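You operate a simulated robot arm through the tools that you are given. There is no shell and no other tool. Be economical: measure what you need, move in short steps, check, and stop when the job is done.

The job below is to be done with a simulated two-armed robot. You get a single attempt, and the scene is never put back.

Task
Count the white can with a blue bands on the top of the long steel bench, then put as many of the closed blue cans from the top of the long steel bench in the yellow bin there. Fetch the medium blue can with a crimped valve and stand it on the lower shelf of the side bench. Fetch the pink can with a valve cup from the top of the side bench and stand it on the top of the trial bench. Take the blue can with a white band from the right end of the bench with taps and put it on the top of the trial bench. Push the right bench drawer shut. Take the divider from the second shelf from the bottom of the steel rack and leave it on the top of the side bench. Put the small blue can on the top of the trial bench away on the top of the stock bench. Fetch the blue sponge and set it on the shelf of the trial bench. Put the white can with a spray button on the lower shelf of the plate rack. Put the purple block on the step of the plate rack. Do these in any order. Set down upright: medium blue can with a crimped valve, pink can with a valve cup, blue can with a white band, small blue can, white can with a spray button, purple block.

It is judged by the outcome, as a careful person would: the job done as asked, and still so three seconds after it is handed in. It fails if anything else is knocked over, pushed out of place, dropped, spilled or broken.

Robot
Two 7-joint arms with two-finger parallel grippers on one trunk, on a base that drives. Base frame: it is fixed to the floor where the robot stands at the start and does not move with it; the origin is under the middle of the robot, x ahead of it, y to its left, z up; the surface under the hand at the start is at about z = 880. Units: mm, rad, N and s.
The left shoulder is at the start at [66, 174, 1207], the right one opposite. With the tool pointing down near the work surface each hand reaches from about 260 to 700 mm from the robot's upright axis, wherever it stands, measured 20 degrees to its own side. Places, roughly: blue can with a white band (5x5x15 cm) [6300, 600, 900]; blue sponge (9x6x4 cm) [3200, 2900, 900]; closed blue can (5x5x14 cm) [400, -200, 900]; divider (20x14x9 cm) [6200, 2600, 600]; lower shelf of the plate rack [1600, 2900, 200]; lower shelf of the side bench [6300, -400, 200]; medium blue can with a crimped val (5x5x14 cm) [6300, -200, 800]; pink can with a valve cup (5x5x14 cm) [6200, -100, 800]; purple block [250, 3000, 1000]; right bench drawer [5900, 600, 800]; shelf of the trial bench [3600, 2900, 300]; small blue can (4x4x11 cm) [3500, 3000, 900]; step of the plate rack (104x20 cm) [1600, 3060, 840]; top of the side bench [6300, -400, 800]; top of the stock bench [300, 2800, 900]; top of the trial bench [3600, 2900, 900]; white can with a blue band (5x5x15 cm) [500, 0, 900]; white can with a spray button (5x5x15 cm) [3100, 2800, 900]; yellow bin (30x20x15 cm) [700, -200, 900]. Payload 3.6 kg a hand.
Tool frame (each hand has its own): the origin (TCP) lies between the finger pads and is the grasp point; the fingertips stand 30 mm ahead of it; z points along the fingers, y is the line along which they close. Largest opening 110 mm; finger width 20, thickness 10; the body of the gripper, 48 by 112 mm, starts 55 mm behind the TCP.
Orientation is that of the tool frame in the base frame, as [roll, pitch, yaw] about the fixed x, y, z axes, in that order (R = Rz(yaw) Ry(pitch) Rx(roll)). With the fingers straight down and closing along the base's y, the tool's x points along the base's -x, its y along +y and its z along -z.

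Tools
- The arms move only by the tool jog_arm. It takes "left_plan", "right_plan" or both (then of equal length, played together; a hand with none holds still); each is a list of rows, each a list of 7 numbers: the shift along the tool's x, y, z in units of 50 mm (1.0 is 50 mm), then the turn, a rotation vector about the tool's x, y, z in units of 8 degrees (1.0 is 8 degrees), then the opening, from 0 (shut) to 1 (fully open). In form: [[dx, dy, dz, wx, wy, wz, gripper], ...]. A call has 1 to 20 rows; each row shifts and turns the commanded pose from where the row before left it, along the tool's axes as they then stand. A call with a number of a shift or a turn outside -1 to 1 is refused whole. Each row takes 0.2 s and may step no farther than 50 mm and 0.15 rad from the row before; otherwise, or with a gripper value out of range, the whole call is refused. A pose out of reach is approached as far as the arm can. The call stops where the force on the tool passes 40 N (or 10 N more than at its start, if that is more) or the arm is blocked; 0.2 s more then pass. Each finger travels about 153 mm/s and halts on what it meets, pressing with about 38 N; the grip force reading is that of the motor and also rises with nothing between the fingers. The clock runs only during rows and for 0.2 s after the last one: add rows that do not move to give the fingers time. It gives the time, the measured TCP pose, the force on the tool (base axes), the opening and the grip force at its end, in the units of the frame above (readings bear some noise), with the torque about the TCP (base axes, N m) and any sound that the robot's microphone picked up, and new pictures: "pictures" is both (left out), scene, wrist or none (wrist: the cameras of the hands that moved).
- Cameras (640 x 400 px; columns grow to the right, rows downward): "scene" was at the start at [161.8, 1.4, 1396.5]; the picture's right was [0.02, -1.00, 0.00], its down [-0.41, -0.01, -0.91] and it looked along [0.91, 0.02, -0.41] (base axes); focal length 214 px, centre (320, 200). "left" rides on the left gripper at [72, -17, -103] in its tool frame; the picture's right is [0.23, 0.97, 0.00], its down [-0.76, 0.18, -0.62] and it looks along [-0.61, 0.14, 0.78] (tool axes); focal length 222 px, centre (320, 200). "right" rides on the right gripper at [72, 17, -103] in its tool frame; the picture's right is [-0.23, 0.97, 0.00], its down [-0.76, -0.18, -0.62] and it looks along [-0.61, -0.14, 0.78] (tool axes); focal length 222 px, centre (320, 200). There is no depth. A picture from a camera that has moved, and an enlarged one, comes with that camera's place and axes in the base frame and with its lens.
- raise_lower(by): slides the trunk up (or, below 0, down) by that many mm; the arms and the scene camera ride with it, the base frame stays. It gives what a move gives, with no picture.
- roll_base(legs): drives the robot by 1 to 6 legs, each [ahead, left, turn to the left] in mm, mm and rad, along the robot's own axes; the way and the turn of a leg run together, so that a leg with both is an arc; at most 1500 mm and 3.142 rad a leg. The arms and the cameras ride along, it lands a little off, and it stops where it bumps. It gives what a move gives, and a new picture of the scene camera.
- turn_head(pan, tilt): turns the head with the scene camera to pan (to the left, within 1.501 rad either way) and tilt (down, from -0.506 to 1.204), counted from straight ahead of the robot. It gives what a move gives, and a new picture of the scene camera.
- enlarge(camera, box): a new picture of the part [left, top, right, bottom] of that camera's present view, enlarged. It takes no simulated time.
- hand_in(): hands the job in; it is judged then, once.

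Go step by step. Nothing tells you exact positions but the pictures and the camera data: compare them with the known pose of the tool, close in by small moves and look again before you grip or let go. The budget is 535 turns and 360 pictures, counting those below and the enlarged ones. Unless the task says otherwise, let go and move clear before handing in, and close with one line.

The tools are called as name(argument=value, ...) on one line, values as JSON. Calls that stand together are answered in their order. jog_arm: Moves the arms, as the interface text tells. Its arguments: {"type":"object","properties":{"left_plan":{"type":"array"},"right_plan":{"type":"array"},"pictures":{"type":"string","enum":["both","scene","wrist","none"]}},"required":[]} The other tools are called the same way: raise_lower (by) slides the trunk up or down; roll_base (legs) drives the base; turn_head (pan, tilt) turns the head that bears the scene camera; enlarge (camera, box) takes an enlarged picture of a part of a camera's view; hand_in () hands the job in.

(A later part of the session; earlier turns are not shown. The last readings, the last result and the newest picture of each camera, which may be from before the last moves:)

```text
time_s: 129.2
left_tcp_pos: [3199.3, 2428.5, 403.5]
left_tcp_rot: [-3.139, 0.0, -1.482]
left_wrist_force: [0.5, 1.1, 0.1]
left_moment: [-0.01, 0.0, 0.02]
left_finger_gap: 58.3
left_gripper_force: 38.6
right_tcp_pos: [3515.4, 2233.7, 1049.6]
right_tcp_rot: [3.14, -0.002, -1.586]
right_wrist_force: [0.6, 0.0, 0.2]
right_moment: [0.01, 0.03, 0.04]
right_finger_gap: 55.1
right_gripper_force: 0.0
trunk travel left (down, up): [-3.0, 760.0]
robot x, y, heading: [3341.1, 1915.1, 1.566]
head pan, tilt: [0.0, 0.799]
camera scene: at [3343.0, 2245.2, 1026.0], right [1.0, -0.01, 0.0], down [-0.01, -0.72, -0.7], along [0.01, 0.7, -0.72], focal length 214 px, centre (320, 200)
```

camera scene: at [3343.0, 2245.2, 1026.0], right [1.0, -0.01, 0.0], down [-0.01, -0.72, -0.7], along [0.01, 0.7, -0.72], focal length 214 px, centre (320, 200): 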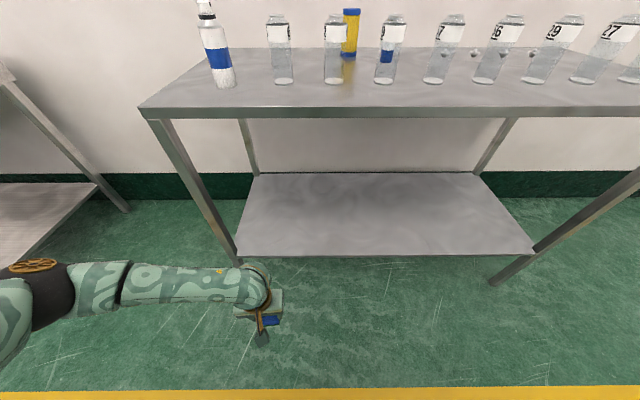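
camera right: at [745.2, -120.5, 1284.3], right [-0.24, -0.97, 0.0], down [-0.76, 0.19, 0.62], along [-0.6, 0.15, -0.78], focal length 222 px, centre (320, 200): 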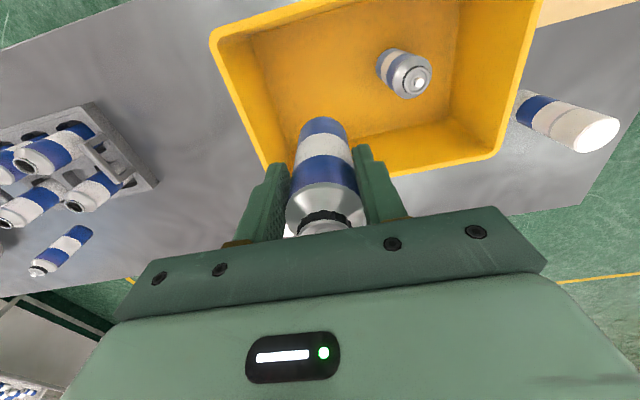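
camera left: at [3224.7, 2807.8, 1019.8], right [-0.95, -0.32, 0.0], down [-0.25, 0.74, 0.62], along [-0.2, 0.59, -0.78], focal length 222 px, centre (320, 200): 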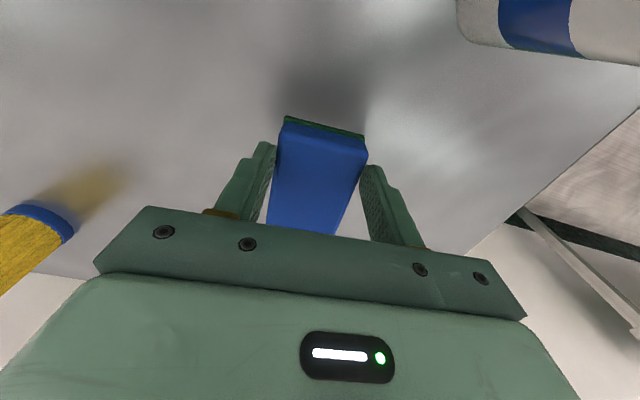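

The hand is at shelf height. I'll shift right so the forearm clears the bench's left leg, then reach in over the shelf.

roll_base(legs=[[0, -270, 0.005]])

jog_arm(left_plan=[[-0.7, 0, 0, 0, 0, 0, 0.3], [-0.7, 0, 0, 0, 0, 0, 0.3], [-0.7, 0, 0, 0, 0, 0, 0.3], [-0.7, 0, 0, 0, 0, 0, 0.3], [-0.7, 0, 0, 0, 0, 0, 0.3], [-0.7, 0, 0, 0, 0, 0, 0.3]])

```text
time_s: 131.2
left_tcp_pos: [3472.1, 2426.3, 402.9]
left_tcp_rot: [-3.141, -0.001, -1.476]
left_wrist_force: [0.5, -0.8, 0.2]
left_moment: [-0.03, 0.02, 0.0]
left_finger_gap: 58.6
left_gripper_force: 38.6
right_tcp_pos: [3790.3, 2232.5, 1050.3]
right_tcp_rot: [3.138, 0.0, -1.576]
right_wrist_force: [0.3, 0.3, -0.3]
right_moment: [0.01, 0.04, 0.03]
right_finger_gap: 54.9
right_gripper_force: 0.1
trunk travel left (down, up): [-3.0, 760.0]
robot x, y, heading: [3616.7, 1911.1, 1.569]
head pan, tilt: [0.0, 0.799]
camera scene: at [3616.5, 2243.6, 1026.1], right [1.0, 0.0, 0.0], down [0.0, -0.72, -0.7], along [0.0, 0.7, -0.72], focal length 214 px, centre (320, 200)
```

scene: 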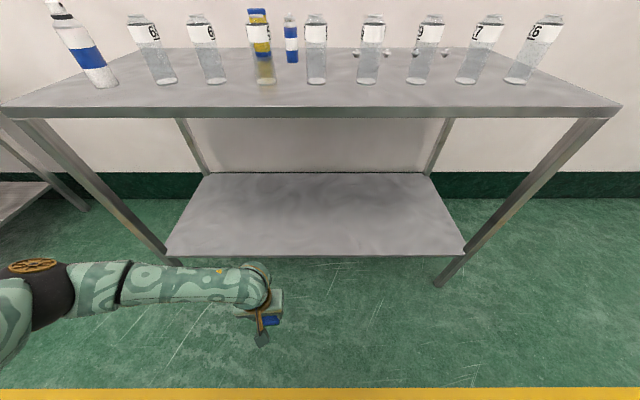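

```text
time_s: 132.6
left_tcp_pos: [3452.1, 2633.4, 401.1]
left_tcp_rot: [-3.14, -0.002, -1.476]
left_wrist_force: [-0.1, -0.5, -0.5]
left_moment: [0.02, -0.02, -0.02]
left_finger_gap: 58.1
left_gripper_force: 37.9
right_tcp_pos: [3789.5, 2232.4, 1049.5]
right_tcp_rot: [3.137, -0.001, -1.579]
right_wrist_force: [0.0, 0.5, 0.9]
right_moment: [0.02, -0.01, -0.02]
right_finger_gap: 54.7
right_gripper_force: 0.2
trunk travel left (down, up): [-3.0, 760.0]
robot x, y, heading: [3617.0, 1914.6, 1.566]
head pan, tilt: [0.0, 0.799]
camera scene: at [3616.6, 2243.7, 1026.1], right [1.0, 0.0, 0.0], down [0.0, -0.72, -0.7], along [0.0, 0.7, -0.72], focal length 214 px, centre (320, 200)
camera left: at [3474.4, 2562.4, 505.3], right [-0.95, -0.32, 0.0], down [-0.25, 0.74, 0.62], along [-0.2, 0.59, -0.78], focal length 222 px, centre (320, 200)
```

scene: 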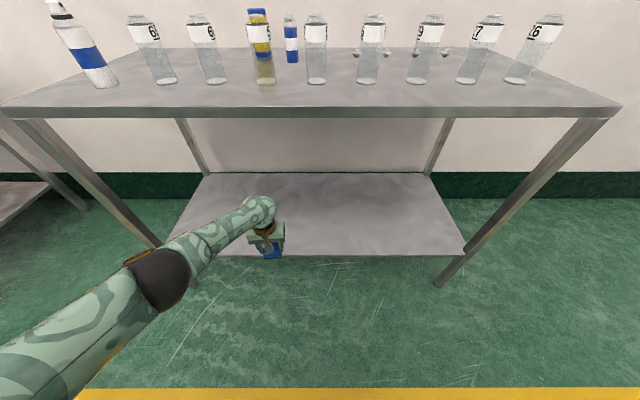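
left: 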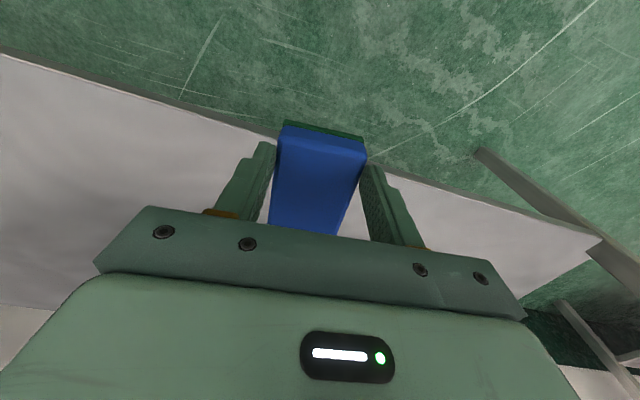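

jog_arm(left_plan=[[-0.65, 0, 0, 0, 0, 0, 0.3], [-0.65, 0, 0, 0, 0, 0, 0.3], [-0.65, 0, 0, 0, 0, 0, 0.3], [-0.65, 0, 0, 0, 0, 0, 0.3], [0, 0, 0.5, 0, 0, 0, 0.3], [0, 0, 0.5, 0, 0, 0, 0.3]])

```text
time_s: 133.9
left_tcp_pos: [3443.2, 2624.5, 370.3]
left_tcp_rot: [-3.139, 0.002, -1.475]
left_wrist_force: [0.1, -0.2, 0.1]
left_moment: [-0.02, -0.02, -0.03]
left_finger_gap: 58.5
left_gripper_force: 38.1
left hand out of reach, approached as far as the arm can: row 1, 2, 3, 4, 5, 6
right_tcp_pos: [3788.6, 2233.2, 1049.8]
right_tcp_rot: [3.14, -0.002, -1.578]
right_wrist_force: [0.1, -0.6, -0.2]
right_moment: [-0.04, -0.02, 0.04]
right_finger_gap: 55.1
right_gripper_force: 0.0
trunk travel left (down, up): [-3.0, 760.0]
robot x, y, heading: [3614.8, 1913.4, 1.569]
head pan, tilt: [0.0, 0.799]
camera scene: at [3615.7, 2244.0, 1026.0], right [1.0, 0.0, 0.0], down [0.0, -0.72, -0.7], along [0.0, 0.7, -0.72], focal length 214 px, centre (320, 200)
camera left: at [3467.1, 2554.1, 472.6], right [-0.95, -0.32, 0.0], down [-0.25, 0.74, 0.62], along [-0.2, 0.59, -0.78], focal length 222 px, centre (320, 200)
```

scene: 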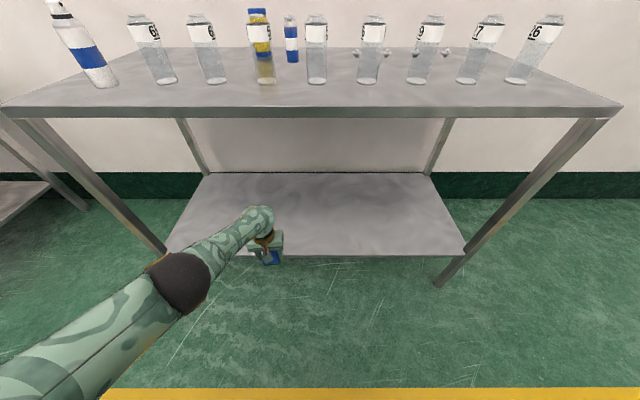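
left: 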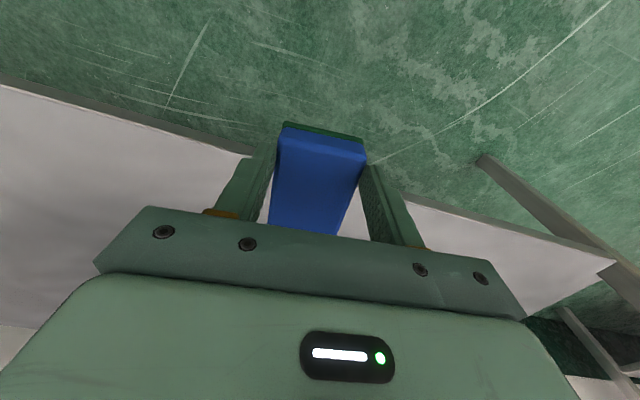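

The arm is near its limit, so I'll roll the base forward 130 mm to carry the sponge over the shelf.

roll_base(legs=[[130, 0, 0]])

jog_arm(left_plan=[[0.1, 0, 0.2, 0, 0, 0, 0.3], [0, 0, 0.2, 0, 0, 0, 0.3], [0, 0, 0.1, 0, 0, 0, 0.3]], pictures="wrist")

```text
time_s: 135.2
left_tcp_pos: [3443.5, 2752.5, 369.5]
left_tcp_rot: [3.141, 0.001, -1.476]
left_wrist_force: [1.1, -0.1, -0.5]
left_moment: [-0.04, -0.01, 0.0]
left_finger_gap: 58.2
left_gripper_force: 38.2
right_tcp_pos: [3789.8, 2361.7, 1050.0]
right_tcp_rot: [3.139, -0.001, -1.578]
right_wrist_force: [0.4, -0.1, -0.3]
right_moment: [-0.04, 0.0, 0.01]
right_finger_gap: 55.1
right_gripper_force: 0.0
trunk travel left (down, up): [-3.0, 760.0]
robot x, y, heading: [3615.0, 2043.8, 1.569]
head pan, tilt: [0.0, 0.799]
camera scene: at [3616.1, 2372.1, 1025.7], right [1.0, 0.0, 0.0], down [0.0, -0.72, -0.7], along [0.0, 0.7, -0.72], focal length 214 px, centre (320, 200)
```

scene: 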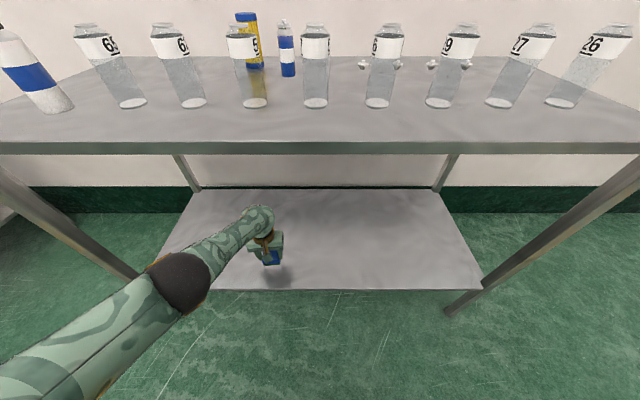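

```text
time_s: 136.0
left_tcp_pos: [3441.4, 2744.2, 354.5]
left_tcp_rot: [-3.141, 0.013, -1.476]
left_wrist_force: [-0.1, 4.1, 24.1]
left_moment: [-0.15, -0.1, 0.05]
left_finger_gap: 58.3
left_gripper_force: 37.7
left hand out of reach, approached as far as the arm can: row 2
right_tcp_pos: [3789.1, 2359.1, 1050.1]
right_tcp_rot: [3.139, 0.003, -1.575]
right_wrist_force: [0.0, 0.4, 0.2]
right_moment: [-0.05, -0.01, 0.03]
right_finger_gap: 54.8
right_gripper_force: 0.3
trunk travel left (down, up): [-3.0, 760.0]
robot x, y, heading: [3618.0, 2044.3, 1.57]
head pan, tilt: [0.0, 0.799]
camera left: at [3464.3, 2670.7, 457.7], right [-0.95, -0.32, 0.0], down [-0.25, 0.73, 0.63], along [-0.2, 0.6, -0.77], focal length 222 px, centre (320, 200)
```

left: 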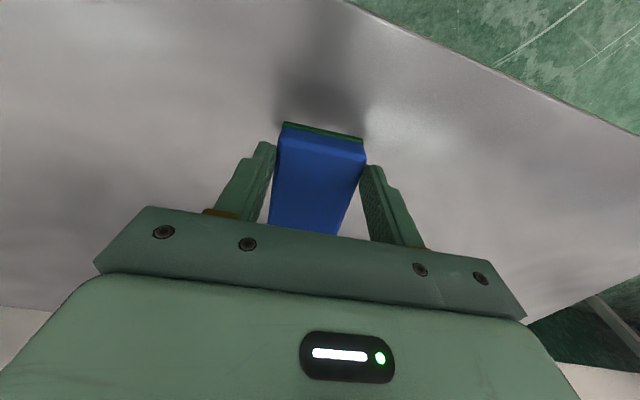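

Contact: the sponge sits on the shelf. I'll release, lift and back out.

jog_arm(left_plan=[[0, 0, 0, 0, 0, 0, 0.9], [0, 0, 0, 0, 0, 0, 0.9], [0, 0, -0.3, 0, 0, 0, 0.9], [0, 0, -0.6, 0, 0, 0, 0.9], [0, 0, -0.6, 0, 0, 0, 0.9]], pictures="wrist")

roll_base(legs=[[-250, 0, 0]])

```text
time_s: 137.2
left_tcp_pos: [3446.9, 2772.2, 406.9]
left_tcp_rot: [3.14, 0.001, -1.473]
left_wrist_force: [-0.2, 0.2, 0.5]
left_moment: [0.0, 0.0, -0.01]
left_finger_gap: 99.0
left_gripper_force: 0.1
left hand out of reach, approached as far as the arm can: row 3, 4, 5
right_tcp_pos: [3788.5, 2360.6, 1050.1]
right_tcp_rot: [3.139, -0.002, -1.577]
right_wrist_force: [1.0, 0.4, -0.5]
right_moment: [-0.01, 0.01, 0.04]
right_finger_gap: 55.0
right_gripper_force: 0.2
trunk travel left (down, up): [-3.0, 760.0]
robot x, y, heading: [3617.4, 2046.4, 1.572]
head pan, tilt: [0.0, 0.799]
camera left: at [3469.9, 2700.5, 509.6], right [-0.95, -0.32, 0.0], down [-0.25, 0.74, 0.62], along [-0.2, 0.59, -0.78], focal length 222 px, centre (320, 200)
```

left: 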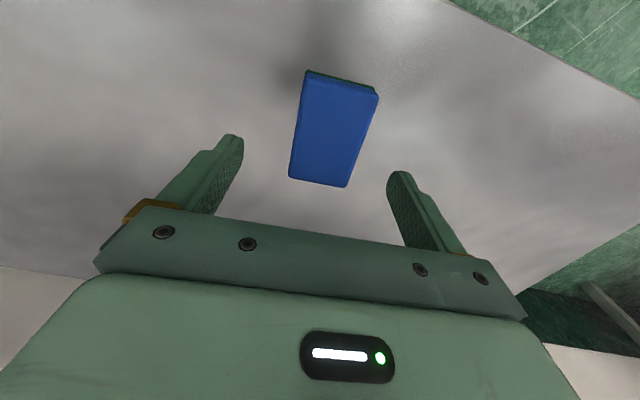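

```text
time_s: 139.0
left_tcp_pos: [3441.2, 2521.1, 406.9]
left_tcp_rot: [3.141, -0.001, -1.466]
left_wrist_force: [0.2, 0.7, 0.8]
left_moment: [0.02, 0.0, 0.01]
left_finger_gap: 99.3
left_gripper_force: 0.1
right_tcp_pos: [3787.1, 2112.0, 1049.7]
right_tcp_rot: [3.139, -0.002, -1.57]
right_wrist_force: [0.3, -0.4, -0.7]
right_moment: [-0.01, -0.02, 0.02]
right_finger_gap: 54.7
right_gripper_force: 0.0
trunk travel left (down, up): [-3.0, 760.0]
robot x, y, heading: [3616.7, 1792.7, 1.58]
head pan, tilt: [0.0, 0.799]
camera scene: at [3614.1, 2120.9, 1026.3], right [1.0, 0.01, 0.0], down [0.01, -0.72, -0.7], along [-0.01, 0.7, -0.72], focal length 214 px, centre (320, 200)
```

scene: 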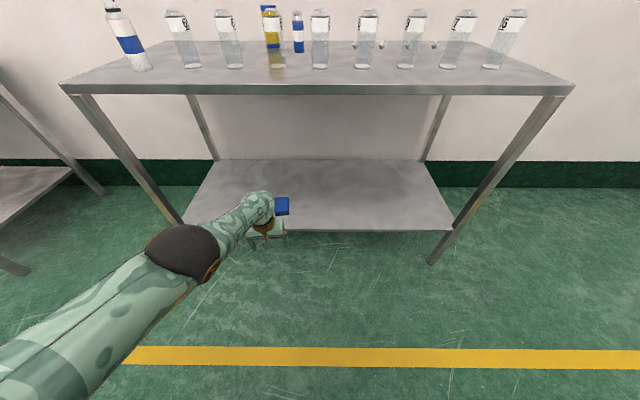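

The sponge is on the shelf. Now I'll raise the trunk and hands, then go back for the white spray can (left) and small blue can (right).

raise_lower(by=400)

jog_arm(left_plan=[[0.5, 0, -0.8, 0, 0, 0, 0.9], [0.5, 0, -0.8, 0, 0, 0, 0.9], [0.5, 0, -0.8, 0, 0, 0, 0.9], [0.5, 0, -0.8, 0, 0, 0, 0.9], [0.2, 0, -0.9, 0, 0, 0, 0.9], [0, 0.2, -0.9, 0, 0, 0.34, 0.9], [0, 0.2, -0.9, 0, 0, 0.34, 1], [0, 0, -0.9, 0, 0, 0, 1], [0, 0, -0.9, 0, 0, 0, 1], [0, 0, 0, 0, 0, 0, 1]], right_plan=[[0, 0, 0, 0, 0, 0, 0.9], [0, 0, 0.5, 0, 0, 0, 0.9], [0, 0, 0.5, 0, 0, 0, 0.9], [0, 0, 0.5, 0, 0, 0, 0.9], [-0.5, 0, 0.5, 0, 0, 0, 0.9], [-0.5, 0, 0.5, 0, 0, 0, 0.9], [-0.5, 0, 0.5, 0, 0, 0, 1], [-0.5, 0, 0.5, 0, 0, 0, 1], [0, 0, 0.5, 0, 0, 0, 1], [0, 0, 0, 0, 0, 0, 1]], pictures="none")

roll_base(legs=[[0, 275, -0.01], [570, 0, 0]])

```text
time_s: 142.9
left_tcp_pos: [3439.6, 2520.9, 1100.3]
left_tcp_rot: [-3.093, 0.46, -1.454]
left_wrist_force: [0.0, -1.1, 0.2]
left_moment: [0.04, 0.02, -0.01]
left_finger_gap: 99.1
left_gripper_force: 0.0
right_tcp_pos: [3786.0, 2114.2, 1450.1]
right_tcp_rot: [3.139, -0.002, -1.57]
right_wrist_force: [-0.3, 0.5, 0.3]
right_moment: [0.04, 0.03, -0.01]
right_finger_gap: 55.1
right_gripper_force: 0.1
trunk travel left (down, up): [-403.0, 360.0]
robot x, y, heading: [3614.1, 1793.1, 1.579]
head pan, tilt: [0.0, 0.799]
```

```text
time_s: 145.1
left_tcp_pos: [3465.4, 2437.8, 1421.4]
left_tcp_rot: [-3.141, 0.463, -1.56]
left_wrist_force: [-0.4, 1.0, 0.0]
left_moment: [-0.04, 0.0, 0.03]
left_finger_gap: 110.0
left_gripper_force: 0.1
left hand out of reach, approached as far as the arm can: row 1, 2, 3, 4, 5, 6, 7
right_tcp_pos: [3783.3, 2213.2, 1246.8]
right_tcp_rot: [3.14, -0.002, -1.569]
right_wrist_force: [0.7, 0.6, 0.4]
right_moment: [-0.03, 0.03, -0.01]
right_finger_gap: 109.8
right_gripper_force: 0.0
trunk travel left (down, up): [-403.0, 360.0]
robot x, y, heading: [3618.2, 1793.0, 1.581]
head pan, tilt: [0.0, 0.799]
```

```text
time_s: 149.9
left_tcp_pos: [3192.7, 3019.6, 1420.6]
left_tcp_rot: [3.14, 0.461, -1.569]
left_wrist_force: [-0.2, -0.7, 0.8]
left_moment: [0.0, 0.02, 0.02]
left_finger_gap: 110.1
left_gripper_force: 0.0
right_tcp_pos: [3509.2, 2792.3, 1246.8]
right_tcp_rot: [3.139, -0.001, -1.577]
right_wrist_force: [0.7, -0.1, -0.5]
right_moment: [-0.04, -0.03, 0.0]
right_finger_gap: 110.1
right_gripper_force: 0.1
trunk travel left (down, up): [-403.0, 360.0]
robot x, y, heading: [3337.7, 2376.5, 1.569]
head pan, tilt: [0.0, 0.799]
camera scene: at [3338.2, 2498.9, 1444.9], right [1.0, 0.0, 0.0], down [0.0, -0.72, -0.7], along [0.0, 0.7, -0.72], focal length 214 px, centre (320, 200)
```

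scene: 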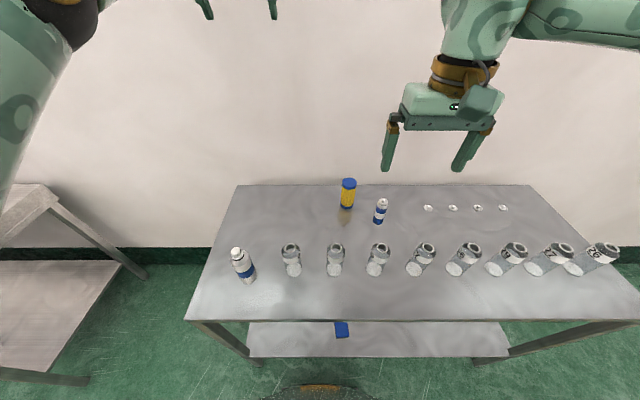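

I'll level the left hand above the white can and bring the right hand above the small blue can.

jog_arm(left_plan=[[0.86, 0.2, -0.427, 0, 0, 0, 1], [0.86, 0.2, -0.427, 0, 0, 0, 1], [0.86, 0.2, -0.427, 0, 0, 0, 1], [0.86, 0.2, -0.427, 0, 0, 0, 1], [0.86, 0.2, -0.427, 0, 0, 0, 1], [0, 0, 0, 0, 0.825, 0, 1], [0, 0, 0, 0, 0.825, 0, 1], [0, 0, 0, 0, 0.825, 0, 1], [0, 0, 0, 0, 0.825, 0, 1], [0, 0, 0.8, 0, 0, 0, 1], [0, 0, 0.8, 0, 0, 0, 1], [0, 0, 0.8, 0, 0, 0, 1], [0, 0, 0.8, 0, 0, 0, 1]], right_plan=[[-0.62, -0.108, 0.388, 0, 0, 0, 1], [-0.62, -0.108, 0.388, 0, 0, 0, 1], [-0.62, -0.108, 0.388, 0, 0, 0, 1], [-0.62, -0.108, 0.388, 0, 0, 0, 1], [-0.62, -0.108, 0.388, 0, 0, 0, 1], [0, 0, 0, 0, 0, 0, 1], [0, 0, 0, 0, 0, 0, 1], [0, 0, 0, 0, 0, 0, 1], [0, 0, 0, 0, 0, 0, 1], [0, 0, 0, 0, 0, 0, 1], [0, 0, 0, 0, 0, 0, 1], [0, 0, 0, 0, 0, 0, 1], [0, 0, 0, 0, 0, 0, 1]], pictures="wrist")

```text
time_s: 152.7
left_tcp_pos: [3172.1, 3028.4, 1406.3]
left_tcp_rot: [-3.14, 0.461, -1.57]
left_wrist_force: [0.0, -0.9, -0.1]
left_moment: [0.01, 0.03, 0.0]
left_finger_gap: 110.0
left_gripper_force: 0.1
left hand out of reach, approached as far as the arm can: row 1, 2, 3, 4, 5, 6, 7, 8, 9, 10, 11, 12, 13
right_tcp_pos: [3539.4, 2946.6, 1149.9]
right_tcp_rot: [3.141, -0.001, -1.581]
right_wrist_force: [0.0, 0.5, -0.5]
right_moment: [-0.02, -0.01, 0.03]
right_finger_gap: 109.8
right_gripper_force: 0.1
trunk travel left (down, up): [-403.0, 360.0]
robot x, y, heading: [3336.7, 2374.7, 1.569]
head pan, tilt: [0.0, 0.799]
camera right: at [3521.5, 2874.1, 1252.9], right [-0.97, 0.23, 0.0], down [0.19, 0.76, 0.62], along [0.14, 0.6, -0.78], focal length 222 px, centre (320, 200)
camera left: at [3188.8, 2916.9, 1467.0], right [-0.97, -0.2, -0.1], down [-0.18, 0.41, 0.9], along [-0.14, 0.89, -0.43], focal length 222 px, centre (320, 200)
```

right: 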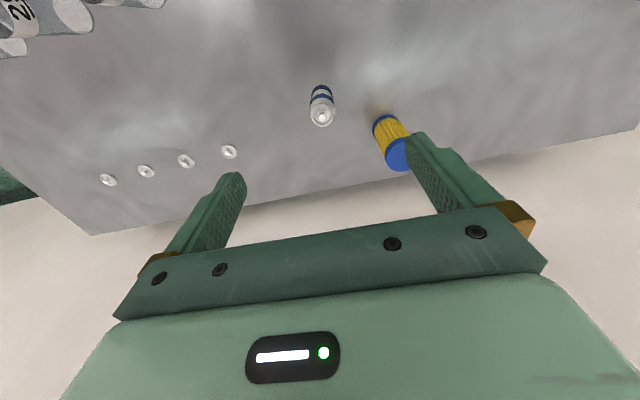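
left: 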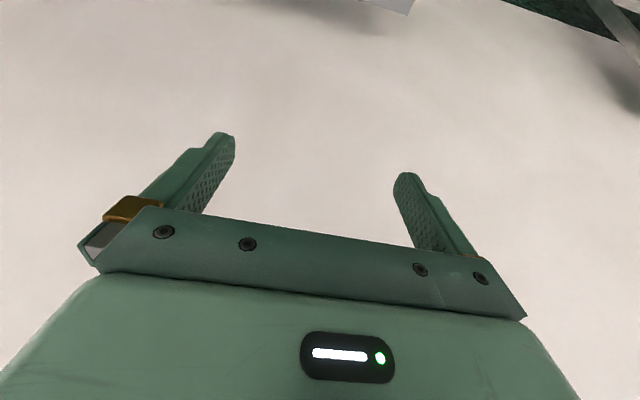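

The left arm is in an awkward stretched pose. I'll try bringing it straight down and back without changing tilt.

jog_arm(left_plan=[[0.356, 0, 0.717, 0, 0, 0, 1], [0.356, 0, 0.717, 0, 0, 0, 1]], pictures="scene")

```text
time_s: 153.3
left_tcp_pos: [3178.3, 3060.1, 1337.3]
left_tcp_rot: [-3.141, 0.461, -1.57]
left_wrist_force: [-0.7, -0.9, -0.1]
left_moment: [0.03, 0.03, 0.01]
left_finger_gap: 109.9
left_gripper_force: 0.0
left hand out of reach, approached as far as the arm can: row 1, 2
right_tcp_pos: [3538.0, 2947.1, 1149.6]
right_tcp_rot: [3.139, -0.002, -1.58]
right_wrist_force: [0.6, 1.2, -0.7]
right_moment: [0.01, -0.02, 0.03]
right_finger_gap: 110.0
right_gripper_force: 0.0
trunk travel left (down, up): [-403.0, 360.0]
robot x, y, heading: [3337.2, 2375.2, 1.57]
head pan, tilt: [0.0, 0.799]
camera scene: at [3338.1, 2499.4, 1444.8], right [1.0, 0.0, 0.0], down [0.0, -0.72, -0.7], along [0.0, 0.7, -0.72], focal length 214 px, centre (320, 200)
```

scene: 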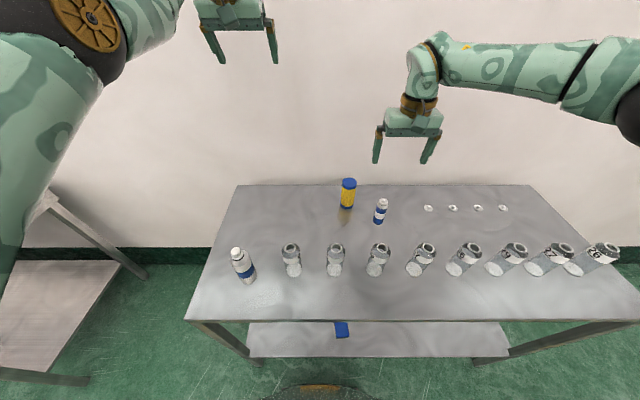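

jog_arm(left_plan=[[0.8, 0, -0.4, 0, 0, 0, 1], [0.8, 0, -0.4, 0, 0, 0, 1], [0.8, 0, -0.4, 0, 0, 0, 1], [0.8, 0, -0.4, 0, 0, 0, 1]], pictures="none")

```text
time_s: 154.3
left_tcp_pos: [3201.2, 3022.0, 1406.3]
left_tcp_rot: [3.141, 0.46, -1.573]
left_wrist_force: [0.5, -1.2, 1.0]
left_moment: [-0.02, -0.02, 0.02]
left_finger_gap: 110.0
left_gripper_force: 0.0
left hand out of reach, approached as far as the arm can: row 1, 2, 3, 4
right_tcp_pos: [3538.1, 2946.2, 1150.6]
right_tcp_rot: [3.137, 0.001, -1.58]
right_wrist_force: [0.8, 0.2, -0.6]
right_moment: [0.02, 0.0, -0.01]
right_finger_gap: 110.0
right_gripper_force: 0.1
trunk travel left (down, up): [-403.0, 360.0]
robot x, y, heading: [3335.1, 2375.4, 1.568]
head pan, tilt: [0.0, 0.799]
```

jog_arm(left_plan=[[0, 0, 0, 0, -0.8, 0, 1], [0, 0, 0, 0, -0.8, 0, 1]], pictures="none")

turn_head(pan=1.0, tilt=0.3)

```text
time_s: 154.9
left_tcp_pos: [3209.0, 3057.8, 1425.0]
left_tcp_rot: [3.14, 0.685, -1.569]
left_wrist_force: [0.4, 0.2, -0.1]
left_moment: [0.03, -0.02, -0.01]
left_finger_gap: 110.0
left_gripper_force: 0.0
left hand out of reach, approached as far as the arm can: row 1, 2
right_tcp_pos: [3538.4, 2946.7, 1149.3]
right_tcp_rot: [3.14, 0.0, -1.58]
right_wrist_force: [0.0, -0.1, -0.2]
right_moment: [-0.02, 0.0, 0.0]
right_finger_gap: 110.1
right_gripper_force: 0.1
trunk travel left (down, up): [-403.0, 360.0]
robot x, y, heading: [3338.7, 2375.7, 1.571]
head pan, tilt: [0.0, 0.799]
```

```text
time_s: 156.2
left_tcp_pos: [3209.4, 3059.4, 1425.4]
left_tcp_rot: [-3.141, 0.683, -1.571]
left_wrist_force: [-0.1, -0.3, 0.1]
left_moment: [0.0, 0.04, 0.01]
left_finger_gap: 110.2
left_gripper_force: 0.0
right_tcp_pos: [3538.8, 2946.8, 1150.4]
right_tcp_rot: [3.14, -0.002, -1.579]
right_wrist_force: [-0.6, -0.1, -0.1]
right_moment: [0.0, 0.01, 0.0]
right_finger_gap: 109.8
right_gripper_force: 0.1
trunk travel left (down, up): [-403.0, 360.0]
robot x, y, heading: [3338.3, 2375.6, 1.57]
head pan, tilt: [1.0, 0.3]
camera scene: at [3259.6, 2468.7, 1489.3], right [0.54, 0.84, 0.0], down [0.25, -0.16, -0.96], along [-0.8, 0.52, -0.3], focal length 214 px, centre (320, 200)
```

scene: 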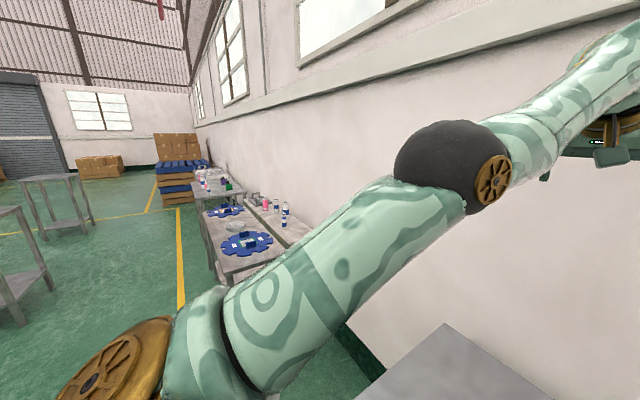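

The arm is nearly straight. I'll command a larger pull back.

jog_arm(left_plan=[[0.7, 0, -0.57, 0, 0, 0, 1], [0.7, 0, -0.57, 0, 0, 0, 1], [0.7, 0, -0.57, 0, 0, 0, 1], [0.7, 0, -0.57, 0, 0, 0, 1], [0.7, 0, -0.57, 0, 0, 0, 1], [0.7, 0, -0.57, 0, 0, 0, 1], [0.7, 0, -0.57, 0, 0, 0, 1], [0.7, 0, -0.57, 0, 0, 0, 1]], pictures="none")

```text
time_s: 158.0
left_tcp_pos: [3276.6, 2901.3, 1587.3]
left_tcp_rot: [-3.139, 0.684, -1.569]
left_wrist_force: [0.9, 0.0, 0.0]
left_moment: [0.0, 0.01, -0.01]
left_finger_gap: 110.0
left_gripper_force: 0.0
left hand out of reach, approached as far as the arm can: row 1, 2, 3, 4, 5, 6, 7, 8
right_tcp_pos: [3538.3, 2945.4, 1150.7]
right_tcp_rot: [3.141, 0.0, -1.579]
right_wrist_force: [-0.1, -0.2, 0.6]
right_moment: [0.01, -0.01, -0.04]
right_finger_gap: 109.9
right_gripper_force: 0.2
trunk travel left (down, up): [-403.0, 360.0]
robot x, y, heading: [3341.9, 2374.8, 1.567]
head pan, tilt: [1.0, 0.3]
```

jog_arm(left_plan=[[0.57, 0, 0.7, 0, 0, 0, 1], [0.57, 0, 0.7, 0, 0, 0, 1], [0.57, 0, 0.7, 0, 0, 0, 1], [0.57, 0, 0.7, 0, 0, 0, 1], [0.57, 0, 0.7, 0, 0, 0, 1], [0.57, 0, 0.7, 0, 0, 0, 1]], pictures="none")

```text
time_s: 159.4
left_tcp_pos: [3335.5, 3021.8, 1413.0]
left_tcp_rot: [3.139, 0.685, -1.571]
left_wrist_force: [-0.1, -0.3, 0.2]
left_moment: [-0.03, 0.02, 0.0]
left_finger_gap: 109.9
left_gripper_force: 0.1
left hand out of reach, approached as far as the arm can: row 1, 2, 3, 4, 5, 6
right_tcp_pos: [3538.2, 2947.7, 1148.5]
right_tcp_rot: [3.139, -0.001, -1.579]
right_wrist_force: [-0.3, -0.3, 0.3]
right_moment: [0.04, 0.0, -0.02]
right_finger_gap: 110.0
right_gripper_force: 0.0
trunk travel left (down, up): [-403.0, 360.0]
robot x, y, heading: [3337.1, 2375.8, 1.569]
head pan, tilt: [1.0, 0.3]
```

jog_arm(left_plan=[[0.03, 0, -0.03, 0, 0, 0, 1], [0.03, 0, -0.03, 0, 0, 0, 1], [0.03, 0, -0.03, 0, 0, 0, 1], [0.03, 0, -0.03, 0, 0, 0, 1], [0.06, 0, -0.06, 0, 0, 0, 1], [0.06, 0, -0.06, 0, 0, 0, 1], [0.1, 0, -0.1, 0, 0, 0, 1], [0.1, 0, -0.1, 0, 0, 0, 1], [0.2, 0, -0.2, 0, 0, 0, 1], [0.2, 0, -0.2, 0, 0, 0, 1]], pictures="none")

```text
time_s: 161.6
left_tcp_pos: [3336.3, 3003.5, 1441.2]
left_tcp_rot: [3.141, 0.686, -1.568]
left_wrist_force: [0.0, -0.3, -1.1]
left_moment: [-0.02, 0.0, 0.03]
left_finger_gap: 110.1
left_gripper_force: 0.0
left hand out of reach, approached as far as the arm can: row 2, 4, 6, 7, 8, 9, 10
right_tcp_pos: [3538.5, 2946.1, 1150.2]
right_tcp_rot: [-3.141, 0.0, -1.578]
right_wrist_force: [-0.5, 0.3, 0.4]
right_moment: [0.02, 0.02, 0.0]
right_finger_gap: 110.0
right_gripper_force: 0.0
trunk travel left (down, up): [-403.0, 360.0]
robot x, y, heading: [3338.4, 2371.1, 1.567]
head pan, tilt: [1.0, 0.3]
```

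I'll back away from the wall for room, then continue freeing the left arm.

roll_base(legs=[[-480, 0, 0]])

jog_arm(left_plan=[[0.57, 0, 0.7, 0, 0, 0, 1], [0.57, 0, 0.7, 0, 0, 0, 1], [0.57, 0, 0.7, 0, 0, 0, 1], [0.57, 0, 0.7, 0, 0, 0, 1], [0.57, 0, 0.7, 0, 0, 0, 1], [0.57, 0, 0.7, 0, 0, 0, 1], [0.57, 0, 0.7, 0, 0, 0, 1], [0.57, 0, 0.7, 0, 0, 0, 1]], pictures="none")

```text
time_s: 164.5
left_tcp_pos: [3337.4, 2517.4, 1441.4]
left_tcp_rot: [-3.141, 0.684, -1.579]
left_wrist_force: [-0.7, -0.3, -0.6]
left_moment: [-0.01, 0.02, -0.02]
left_finger_gap: 110.2
left_gripper_force: 0.0
right_tcp_pos: [3540.2, 2457.4, 1151.3]
right_tcp_rot: [3.14, 0.001, -1.589]
right_wrist_force: [0.2, 0.0, 1.0]
right_moment: [0.0, -0.01, -0.01]
right_finger_gap: 110.0
right_gripper_force: 0.1
trunk travel left (down, up): [-403.0, 360.0]
robot x, y, heading: [3330.5, 1890.0, 1.56]
head pan, tilt: [1.0, 0.3]
camera scene: at [3257.2, 1982.4, 1489.3], right [0.55, 0.84, 0.0], down [0.25, -0.16, -0.96], along [-0.8, 0.53, -0.3], focal length 214 px, centre (320, 200)
```

scene: 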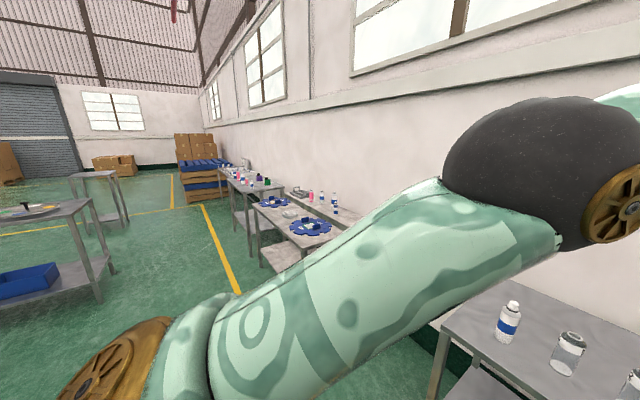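

```text
time_s: 166.3
left_tcp_pos: [3352.2, 2602.3, 1109.8]
left_tcp_rot: [-3.14, 0.687, -1.578]
left_wrist_force: [-0.5, 0.0, 0.6]
left_moment: [0.03, 0.03, -0.02]
left_finger_gap: 109.9
left_gripper_force: 0.0
left hand out of reach, approached as far as the arm can: row 1, 2, 3, 4, 5, 6
right_tcp_pos: [3539.7, 2458.2, 1150.2]
right_tcp_rot: [3.14, -0.002, -1.587]
right_wrist_force: [0.1, 0.0, -0.2]
right_moment: [-0.02, 0.03, -0.03]
right_finger_gap: 109.9
right_gripper_force: 0.1
trunk travel left (down, up): [-403.0, 360.0]
robot x, y, heading: [3337.3, 1887.7, 1.564]
head pan, tilt: [1.0, 0.3]
```

Reachable again. Now pull it back and level it gradually.

jog_arm(left_plan=[[0.4, 0.3, -0.3, 0, 0, 0, 1], [0.4, 0.3, -0.3, 0, 0, 0, 1], [0.4, 0.3, -0.3, 0, 0.3, 0, 1], [0.4, 0.3, -0.3, 0, 0.5, 0, 1], [0.4, 0.3, -0.3, 0, 0.5, 0, 1], [0.4, 0.3, -0.3, 0, 0.5, 0, 1]], pictures="none")

```text
time_s: 167.7
left_tcp_pos: [3323.1, 2572.7, 1115.6]
left_tcp_rot: [3.141, 0.432, -1.58]
left_wrist_force: [1.0, -0.4, 0.1]
left_moment: [-0.01, -0.03, 0.01]
left_finger_gap: 109.7
left_gripper_force: 0.1
left hand out of reach, approached as far as the arm can: row 1, 2, 3, 4, 5, 6
right_tcp_pos: [3541.3, 2457.1, 1150.5]
right_tcp_rot: [3.141, -0.002, -1.586]
right_wrist_force: [-0.4, 0.9, -0.9]
right_moment: [-0.03, 0.01, -0.01]
right_finger_gap: 110.1
right_gripper_force: 0.2
trunk travel left (down, up): [-403.0, 360.0]
robot x, y, heading: [3337.0, 1890.5, 1.561]
head pan, tilt: [1.0, 0.3]
```

roll_base(legs=[[-120, 0, 0]])

jog_arm(left_plan=[[0.3, 0.3, 0.6, 0, 0.5, 0, 1], [0.2, 0.3, 0.6, 0, 0.5, 0, 1], [0.2, 0.3, 0.6, 0, 0.5, 0, 1], [0.2, 0.3, 0.6, 0, 0.5, 0, 1], [0.2, 0.3, 0.6, 0, 0.5, 0, 1], [0.2, 0.3, 0.6, 0, 0.5, 0, 1]], pictures="none")

```text
time_s: 168.9
left_tcp_pos: [3321.2, 2454.6, 1115.6]
left_tcp_rot: [-3.141, 0.432, -1.577]
left_wrist_force: [-0.2, -0.5, 0.4]
left_moment: [-0.01, -0.01, -0.01]
left_finger_gap: 110.1
left_gripper_force: 0.1
right_tcp_pos: [3537.4, 2338.0, 1149.6]
right_tcp_rot: [3.141, 0.002, -1.586]
right_wrist_force: [0.8, -0.2, 0.1]
right_moment: [0.03, 0.0, 0.01]
right_finger_gap: 110.1
right_gripper_force: 0.0
trunk travel left (down, up): [-403.0, 360.0]
robot x, y, heading: [3333.9, 1771.4, 1.564]
head pan, tilt: [1.0, 0.3]
camera scene: at [3255.7, 1863.1, 1489.3], right [0.55, 0.84, 0.0], down [0.25, -0.16, -0.96], along [-0.8, 0.52, -0.3], focal length 214 px, centre (320, 200)
```

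scene: 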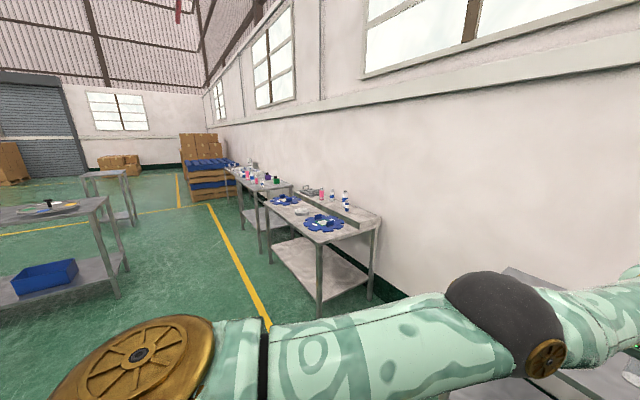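

```text
time_s: 170.3
left_tcp_pos: [3184.0, 2395.8, 944.6]
left_tcp_rot: [-3.141, 0.011, -1.578]
left_wrist_force: [-0.3, 0.1, 0.5]
left_moment: [0.01, 0.03, -0.03]
left_finger_gap: 109.9
left_gripper_force: 0.0
left hand out of reach, approached as far as the arm can: row 1, 2, 3, 4, 5, 6
right_tcp_pos: [3537.5, 2339.1, 1150.1]
right_tcp_rot: [3.141, -0.003, -1.585]
right_wrist_force: [-0.4, 0.3, -0.5]
right_moment: [0.0, 0.01, -0.01]
right_finger_gap: 109.9
right_gripper_force: 0.0
trunk travel left (down, up): [-403.0, 360.0]
robot x, y, heading: [3333.1, 1769.5, 1.559]
head pan, tilt: [1.0, 0.3]
```

jog_arm(left_plan=[[0.6, 0.1, 0, 0, 0.05, 0, 1], [0.6, 0.1, 0, 0, 0, 0, 1], [0.6, 0.1, 0, 0, 0, 0, 1], [0.6, 0.1, 0, 0, 0, 0, 1]], pictures="none")

```text
time_s: 171.3
left_tcp_pos: [3178.9, 2384.1, 915.9]
left_tcp_rot: [3.141, 0.002, -1.577]
left_wrist_force: [0.3, -0.9, 0.3]
left_moment: [0.0, -0.03, 0.01]
left_finger_gap: 110.3
left_gripper_force: 0.1
left hand out of reach, approached as far as the arm can: row 1, 2, 3, 4
right_tcp_pos: [3537.5, 2338.1, 1149.6]
right_tcp_rot: [-3.141, 0.0, -1.588]
right_wrist_force: [0.1, -0.6, -0.4]
right_moment: [0.0, -0.01, -0.02]
right_finger_gap: 110.3
right_gripper_force: 0.1
trunk travel left (down, up): [-403.0, 360.0]
robot x, y, heading: [3327.8, 1769.6, 1.561]
head pan, tilt: [1.0, 0.3]
```

jog_arm(left_plan=[[-0.4, 0, 0, 0, 0, 0, 1], [-0.4, 0, 0, 0, 0, 0, 1], [-0.4, 0, 0, 0, 0, 0, 1], [0, 0, 0, 0, 0, 0, 1], [0, 0, 0, 0, 0, 0, 1]], pictures="none")

jog_arm(left_plan=[[0.15, 0.15, 0, 0, 0, 0, 1], [0.15, 0.15, 0, 0, 0, 0, 1], [0.15, 0.15, 0, 0, 0, 0, 1], [0.15, 0.15, 0, 0, 0, 0, 1], [0.3, 0.2, 0, 0, 0, 0, 1], [0.3, 0.2, 0, 0, 0, 0, 1]], pictures="none")

turn_head(pan=0.7, tilt=0.5)

```text
time_s: 172.5
left_tcp_pos: [3174.7, 2388.1, 916.8]
left_tcp_rot: [-3.141, 0.005, -1.577]
left_wrist_force: [0.0, 1.0, 0.6]
left_moment: [0.04, -0.03, 0.0]
left_finger_gap: 109.9
left_gripper_force: 0.1
left hand out of reach, approached as far as the arm can: row 1, 2, 3
right_tcp_pos: [3537.6, 2337.8, 1150.2]
right_tcp_rot: [3.139, -0.001, -1.586]
right_wrist_force: [0.8, 0.0, 0.1]
right_moment: [0.01, 0.03, 0.0]
right_finger_gap: 110.0
right_gripper_force: 0.1
trunk travel left (down, up): [-403.0, 360.0]
robot x, y, heading: [3334.9, 1768.9, 1.567]
head pan, tilt: [1.0, 0.3]
```

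```text
time_s: 173.9
left_tcp_pos: [3129.7, 2384.6, 897.7]
left_tcp_rot: [3.141, 0.003, -1.577]
left_wrist_force: [0.3, 0.0, 0.2]
left_moment: [-0.01, 0.0, 0.0]
left_finger_gap: 109.9
left_gripper_force: 0.1
left hand out of reach, approached as far as the arm can: row 1, 2, 3, 4, 5, 6
right_tcp_pos: [3538.0, 2338.2, 1150.0]
right_tcp_rot: [3.14, -0.002, -1.586]
right_wrist_force: [0.3, -0.1, -0.5]
right_moment: [-0.01, 0.0, 0.02]
right_finger_gap: 109.8
right_gripper_force: 0.0
trunk travel left (down, up): [-403.0, 360.0]
robot x, y, heading: [3331.6, 1767.0, 1.56]
head pan, tilt: [1.0, 0.3]
```

```text
time_s: 174.7
left_tcp_pos: [3129.0, 2383.8, 897.3]
left_tcp_rot: [-3.14, 0.002, -1.578]
left_wrist_force: [0.6, -0.7, 0.3]
left_moment: [-0.01, -0.03, -0.01]
left_finger_gap: 109.9
left_gripper_force: 0.0
right_tcp_pos: [3538.1, 2337.7, 1151.0]
right_tcp_rot: [3.139, -0.003, -1.586]
right_wrist_force: [0.3, -0.5, -0.2]
right_moment: [0.0, -0.02, -0.01]
right_finger_gap: 110.1
right_gripper_force: 0.0
trunk travel left (down, up): [-403.0, 360.0]
robot x, y, heading: [3333.9, 1768.7, 1.559]
head pan, tilt: [0.7, 0.499]
camera scene: at [3275.7, 1882.7, 1471.0], right [0.77, 0.64, 0.0], down [0.3, -0.37, -0.88], along [-0.56, 0.68, -0.48], focal length 214 px, centre (320, 200)
```

scene: 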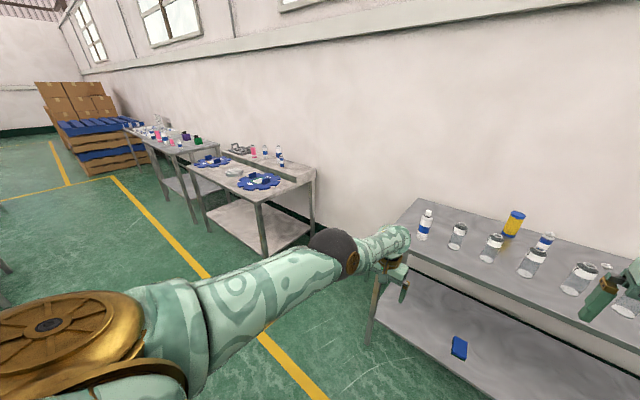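

jog_arm(left_plan=[[-0.9, -0.3, 0, 0, 0, 0, 1], [-0.9, -0.3, 0, 0, 0, 0, 1], [-0.9, -0.3, 0, 0, 0, 0, 1], [-0.9, -0.3, 0, 0, 0, 0, 1], [-0.9, -0.3, 0, 0, 0, 0, 1], [0.9, 0.3, 0, 0, 0, 0, 1], [0.9, 0.3, 0, 0, 0, 0, 1], [0.9, 0.3, 0, 0, 0, 0, 1], [0.9, 0.3, 0, 0, 0, 0, 1], [0.9, 0.3, 0, 0, 0, 0, 1], [0.9, 0.3, 0, 0, 0, 0, 1], [0.9, 0.3, 0, 0, 0, 0, 1], [0.9, 0.3, 0, 0, 0, 0, 1]], pictures="none")

```text
time_s: 177.5
left_tcp_pos: [2984.2, 2309.9, 768.7]
left_tcp_rot: [-3.141, 0.002, -1.578]
left_wrist_force: [-0.4, -0.4, -0.2]
left_moment: [-0.01, -0.03, 0.01]
left_finger_gap: 109.8
left_gripper_force: 0.0
left hand out of reach, approached as far as the arm can: row 1, 2, 3, 4, 5, 6, 7, 8, 9, 10, 11, 12, 13
right_tcp_pos: [3536.0, 2339.7, 1150.3]
right_tcp_rot: [3.141, -0.002, -1.587]
right_wrist_force: [0.3, -0.2, 0.0]
right_moment: [-0.01, -0.02, -0.03]
right_finger_gap: 110.0
right_gripper_force: 0.1
trunk travel left (down, up): [-403.0, 360.0]
robot x, y, heading: [3331.7, 1768.3, 1.557]
head pan, tilt: [0.7, 0.499]
```

jog_arm(left_plan=[[0, -0.8, 0, 0, 0, 0, 1], [0, -0.8, 0, 0, 0, 0, 1], [0.1, -0.8, 0, 0, 0, 0, 1], [0.2, -0.8, 0, 0, 0, 0, 1], [0.2, -0.8, 0, 0, 0, 0, 1], [0.3, -0.8, 0, 0, 0, 0, 1]], pictures="scene")

```text
time_s: 178.9
left_tcp_pos: [3232.0, 2291.6, 753.4]
left_tcp_rot: [3.14, 0.005, -1.579]
left_wrist_force: [-0.5, 0.3, -0.3]
left_moment: [-0.01, -0.02, 0.01]
left_finger_gap: 110.1
left_gripper_force: 0.1
left hand out of reach, approached as far as the arm can: row 1, 3, 4, 5, 6
right_tcp_pos: [3538.9, 2339.4, 1149.2]
right_tcp_rot: [3.137, -0.002, -1.587]
right_wrist_force: [0.5, 0.0, 0.3]
right_moment: [-0.02, -0.01, 0.01]
right_finger_gap: 110.1
right_gripper_force: 0.0
trunk travel left (down, up): [-403.0, 360.0]
robot x, y, heading: [3334.1, 1768.9, 1.561]
head pan, tilt: [0.7, 0.499]
camera scene: at [3276.9, 1882.4, 1471.0], right [0.77, 0.64, 0.0], down [0.3, -0.37, -0.88], along [-0.56, 0.68, -0.48], focal length 214 px, centre (320, 200)
```

scene: 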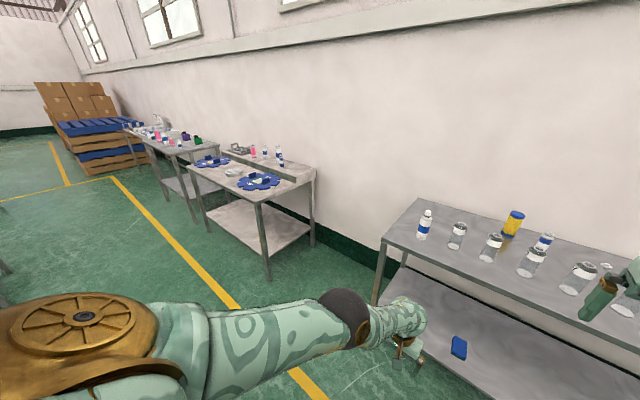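

jog_arm(left_plan=[[0, 0, -0.3, 0, 0, 0, 1], [0, 0, -0.3, 0, 0, 0, 1], [0, 0.3, 0, 0, 0, 0, 1], [0, 0.3, 0, 0, 0, 0, 1], [0, -0.3, 0, 0, 0, 0, 1], [0, -0.3, 0, 0, 0, 0, 1], [0, 0, 0.3, 0, 0, 0, 1], [0, 0, 0.3, 0, 0, 0, 1], [0, 0, 0, 0, 0, 0.5, 1], [0, 0, 0, 0, 0, -0.5, 1], [0, 0, 0, 0.5, 0, 0, 1], [0, 0, 0, -0.5, 0, 0, 1], [0, 0, 0, 0, -0.5, 0, 1], [0, 0, 0, 0, 0.5, 0, 1], [0, 0, 0, 0, 0.5, 0, 1]], pictures="none")

```text
time_s: 182.1
left_tcp_pos: [3198.5, 2295.0, 768.2]
left_tcp_rot: [-3.141, -0.067, -1.578]
left_wrist_force: [-0.3, 0.0, 0.3]
left_moment: [-0.03, -0.03, 0.0]
left_finger_gap: 110.1
left_gripper_force: 0.0
left hand out of reach, approached as far as the arm can: row 1, 2, 3, 4, 6, 7, 8, 13, 14, 15
right_tcp_pos: [3538.5, 2339.1, 1149.8]
right_tcp_rot: [3.14, -0.002, -1.586]
right_wrist_force: [-0.4, 0.5, -0.1]
right_moment: [0.02, 0.01, -0.02]
right_finger_gap: 110.1
right_gripper_force: 0.1
trunk travel left (down, up): [-403.0, 360.0]
robot x, y, heading: [3332.6, 1767.5, 1.561]
head pan, tilt: [0.7, 0.499]
```

jog_arm(left_plan=[[0.05, -0.4, 0, 0, 0, 0, 1], [0.07, -0.4, 0, 0, 0, 0, 1], [0.1, -0.4, 0, 0, 0, 0, 1], [0.12, -0.4, 0, 0, 0, 0, 1], [0.14, -0.4, 0, 0, 0, 0, 1], [0.16, -0.4, 0, 0, 0, 0, 1], [0.18, -0.4, 0, 0, 0, 0, 1], [0.2, -0.4, 0, 0, 0, 0, 1]], pictures="none")

```text
time_s: 183.9
left_tcp_pos: [3353.1, 2238.6, 773.8]
left_tcp_rot: [-3.141, -0.063, -1.579]
left_wrist_force: [-0.7, -0.8, -0.5]
left_moment: [-0.02, -0.02, -0.01]
left_finger_gap: 109.8
left_gripper_force: 0.1
left hand out of reach, approached as far as the arm can: row 4, 8
right_tcp_pos: [3538.5, 2337.5, 1151.0]
right_tcp_rot: [3.139, 0.002, -1.588]
right_wrist_force: [0.9, 0.2, 0.3]
right_moment: [0.0, 0.02, 0.0]
right_finger_gap: 110.0
right_gripper_force: 0.1
trunk travel left (down, up): [-403.0, 360.0]
robot x, y, heading: [3332.5, 1772.6, 1.559]
head pan, tilt: [0.7, 0.499]
```

jog_arm(left_plan=[[0.25, -0.4, 0, 0, 0, 0, 1], [0.28, -0.4, 0, 0, 0, 0, 1], [0.31, -0.4, 0, 0, 0, 0, 1], [0.35, -0.4, 0, 0, 0, 0, 1], [0.4, -0.4, 0, 0, 0, 0, 1], [0.45, -0.4, 0, 0, 0, 0, 1], [0.5, -0.3, 0, 0, 0, 0, 1], [0.5, -0.3, 0, 0, 0, 0, 1]], pictures="none")

```text
time_s: 185.9
left_tcp_pos: [3460.2, 2142.6, 791.8]
left_tcp_rot: [3.111, 0.001, -1.536]
left_wrist_force: [0.5, 0.2, -0.7]
left_moment: [-0.02, 0.02, 0.04]
left_finger_gap: 109.8
left_gripper_force: 0.1
left hand out of reach, approached as far as the arm can: row 6
right_tcp_pos: [3537.9, 2338.7, 1149.4]
right_tcp_rot: [3.139, -0.001, -1.587]
right_wrist_force: [-0.4, 0.5, -0.4]
right_moment: [-0.01, 0.04, 0.01]
right_finger_gap: 110.2
right_gripper_force: 0.1
trunk travel left (down, up): [-403.0, 360.0]
robot x, y, heading: [3333.3, 1769.5, 1.561]
head pan, tilt: [0.7, 0.499]
stopped in row 8 (left hand): the arm was blocked; the commanded pose is now the measured one
```

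turn_head(pan=0.2, tilt=0.9)

```text
time_s: 186.8
left_tcp_pos: [3461.4, 2142.5, 790.2]
left_tcp_rot: [3.11, 0.003, -1.539]
left_wrist_force: [0.2, 0.2, 0.1]
left_moment: [-0.03, 0.0, 0.01]
left_finger_gap: 110.0
left_gripper_force: 0.1
right_tcp_pos: [3539.2, 2338.4, 1149.1]
right_tcp_rot: [3.139, -0.003, -1.587]
right_wrist_force: [0.1, -0.8, 0.3]
right_moment: [0.0, 0.01, 0.01]
right_finger_gap: 109.8
right_gripper_force: 0.0
trunk travel left (down, up): [-403.0, 360.0]
robot x, y, heading: [3334.9, 1767.0, 1.562]
head pan, tilt: [0.201, 0.901]
camera scene: at [3319.4, 1886.6, 1437.1], right [0.98, 0.19, 0.0], down [0.15, -0.77, -0.62], along [-0.12, 0.61, -0.78], focal length 214 px, centre (320, 200)
```

scene: 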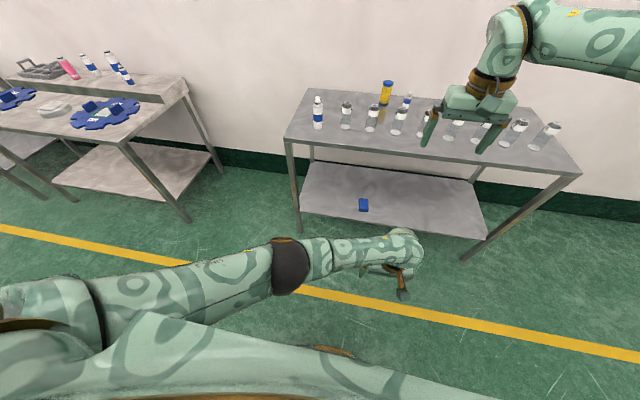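

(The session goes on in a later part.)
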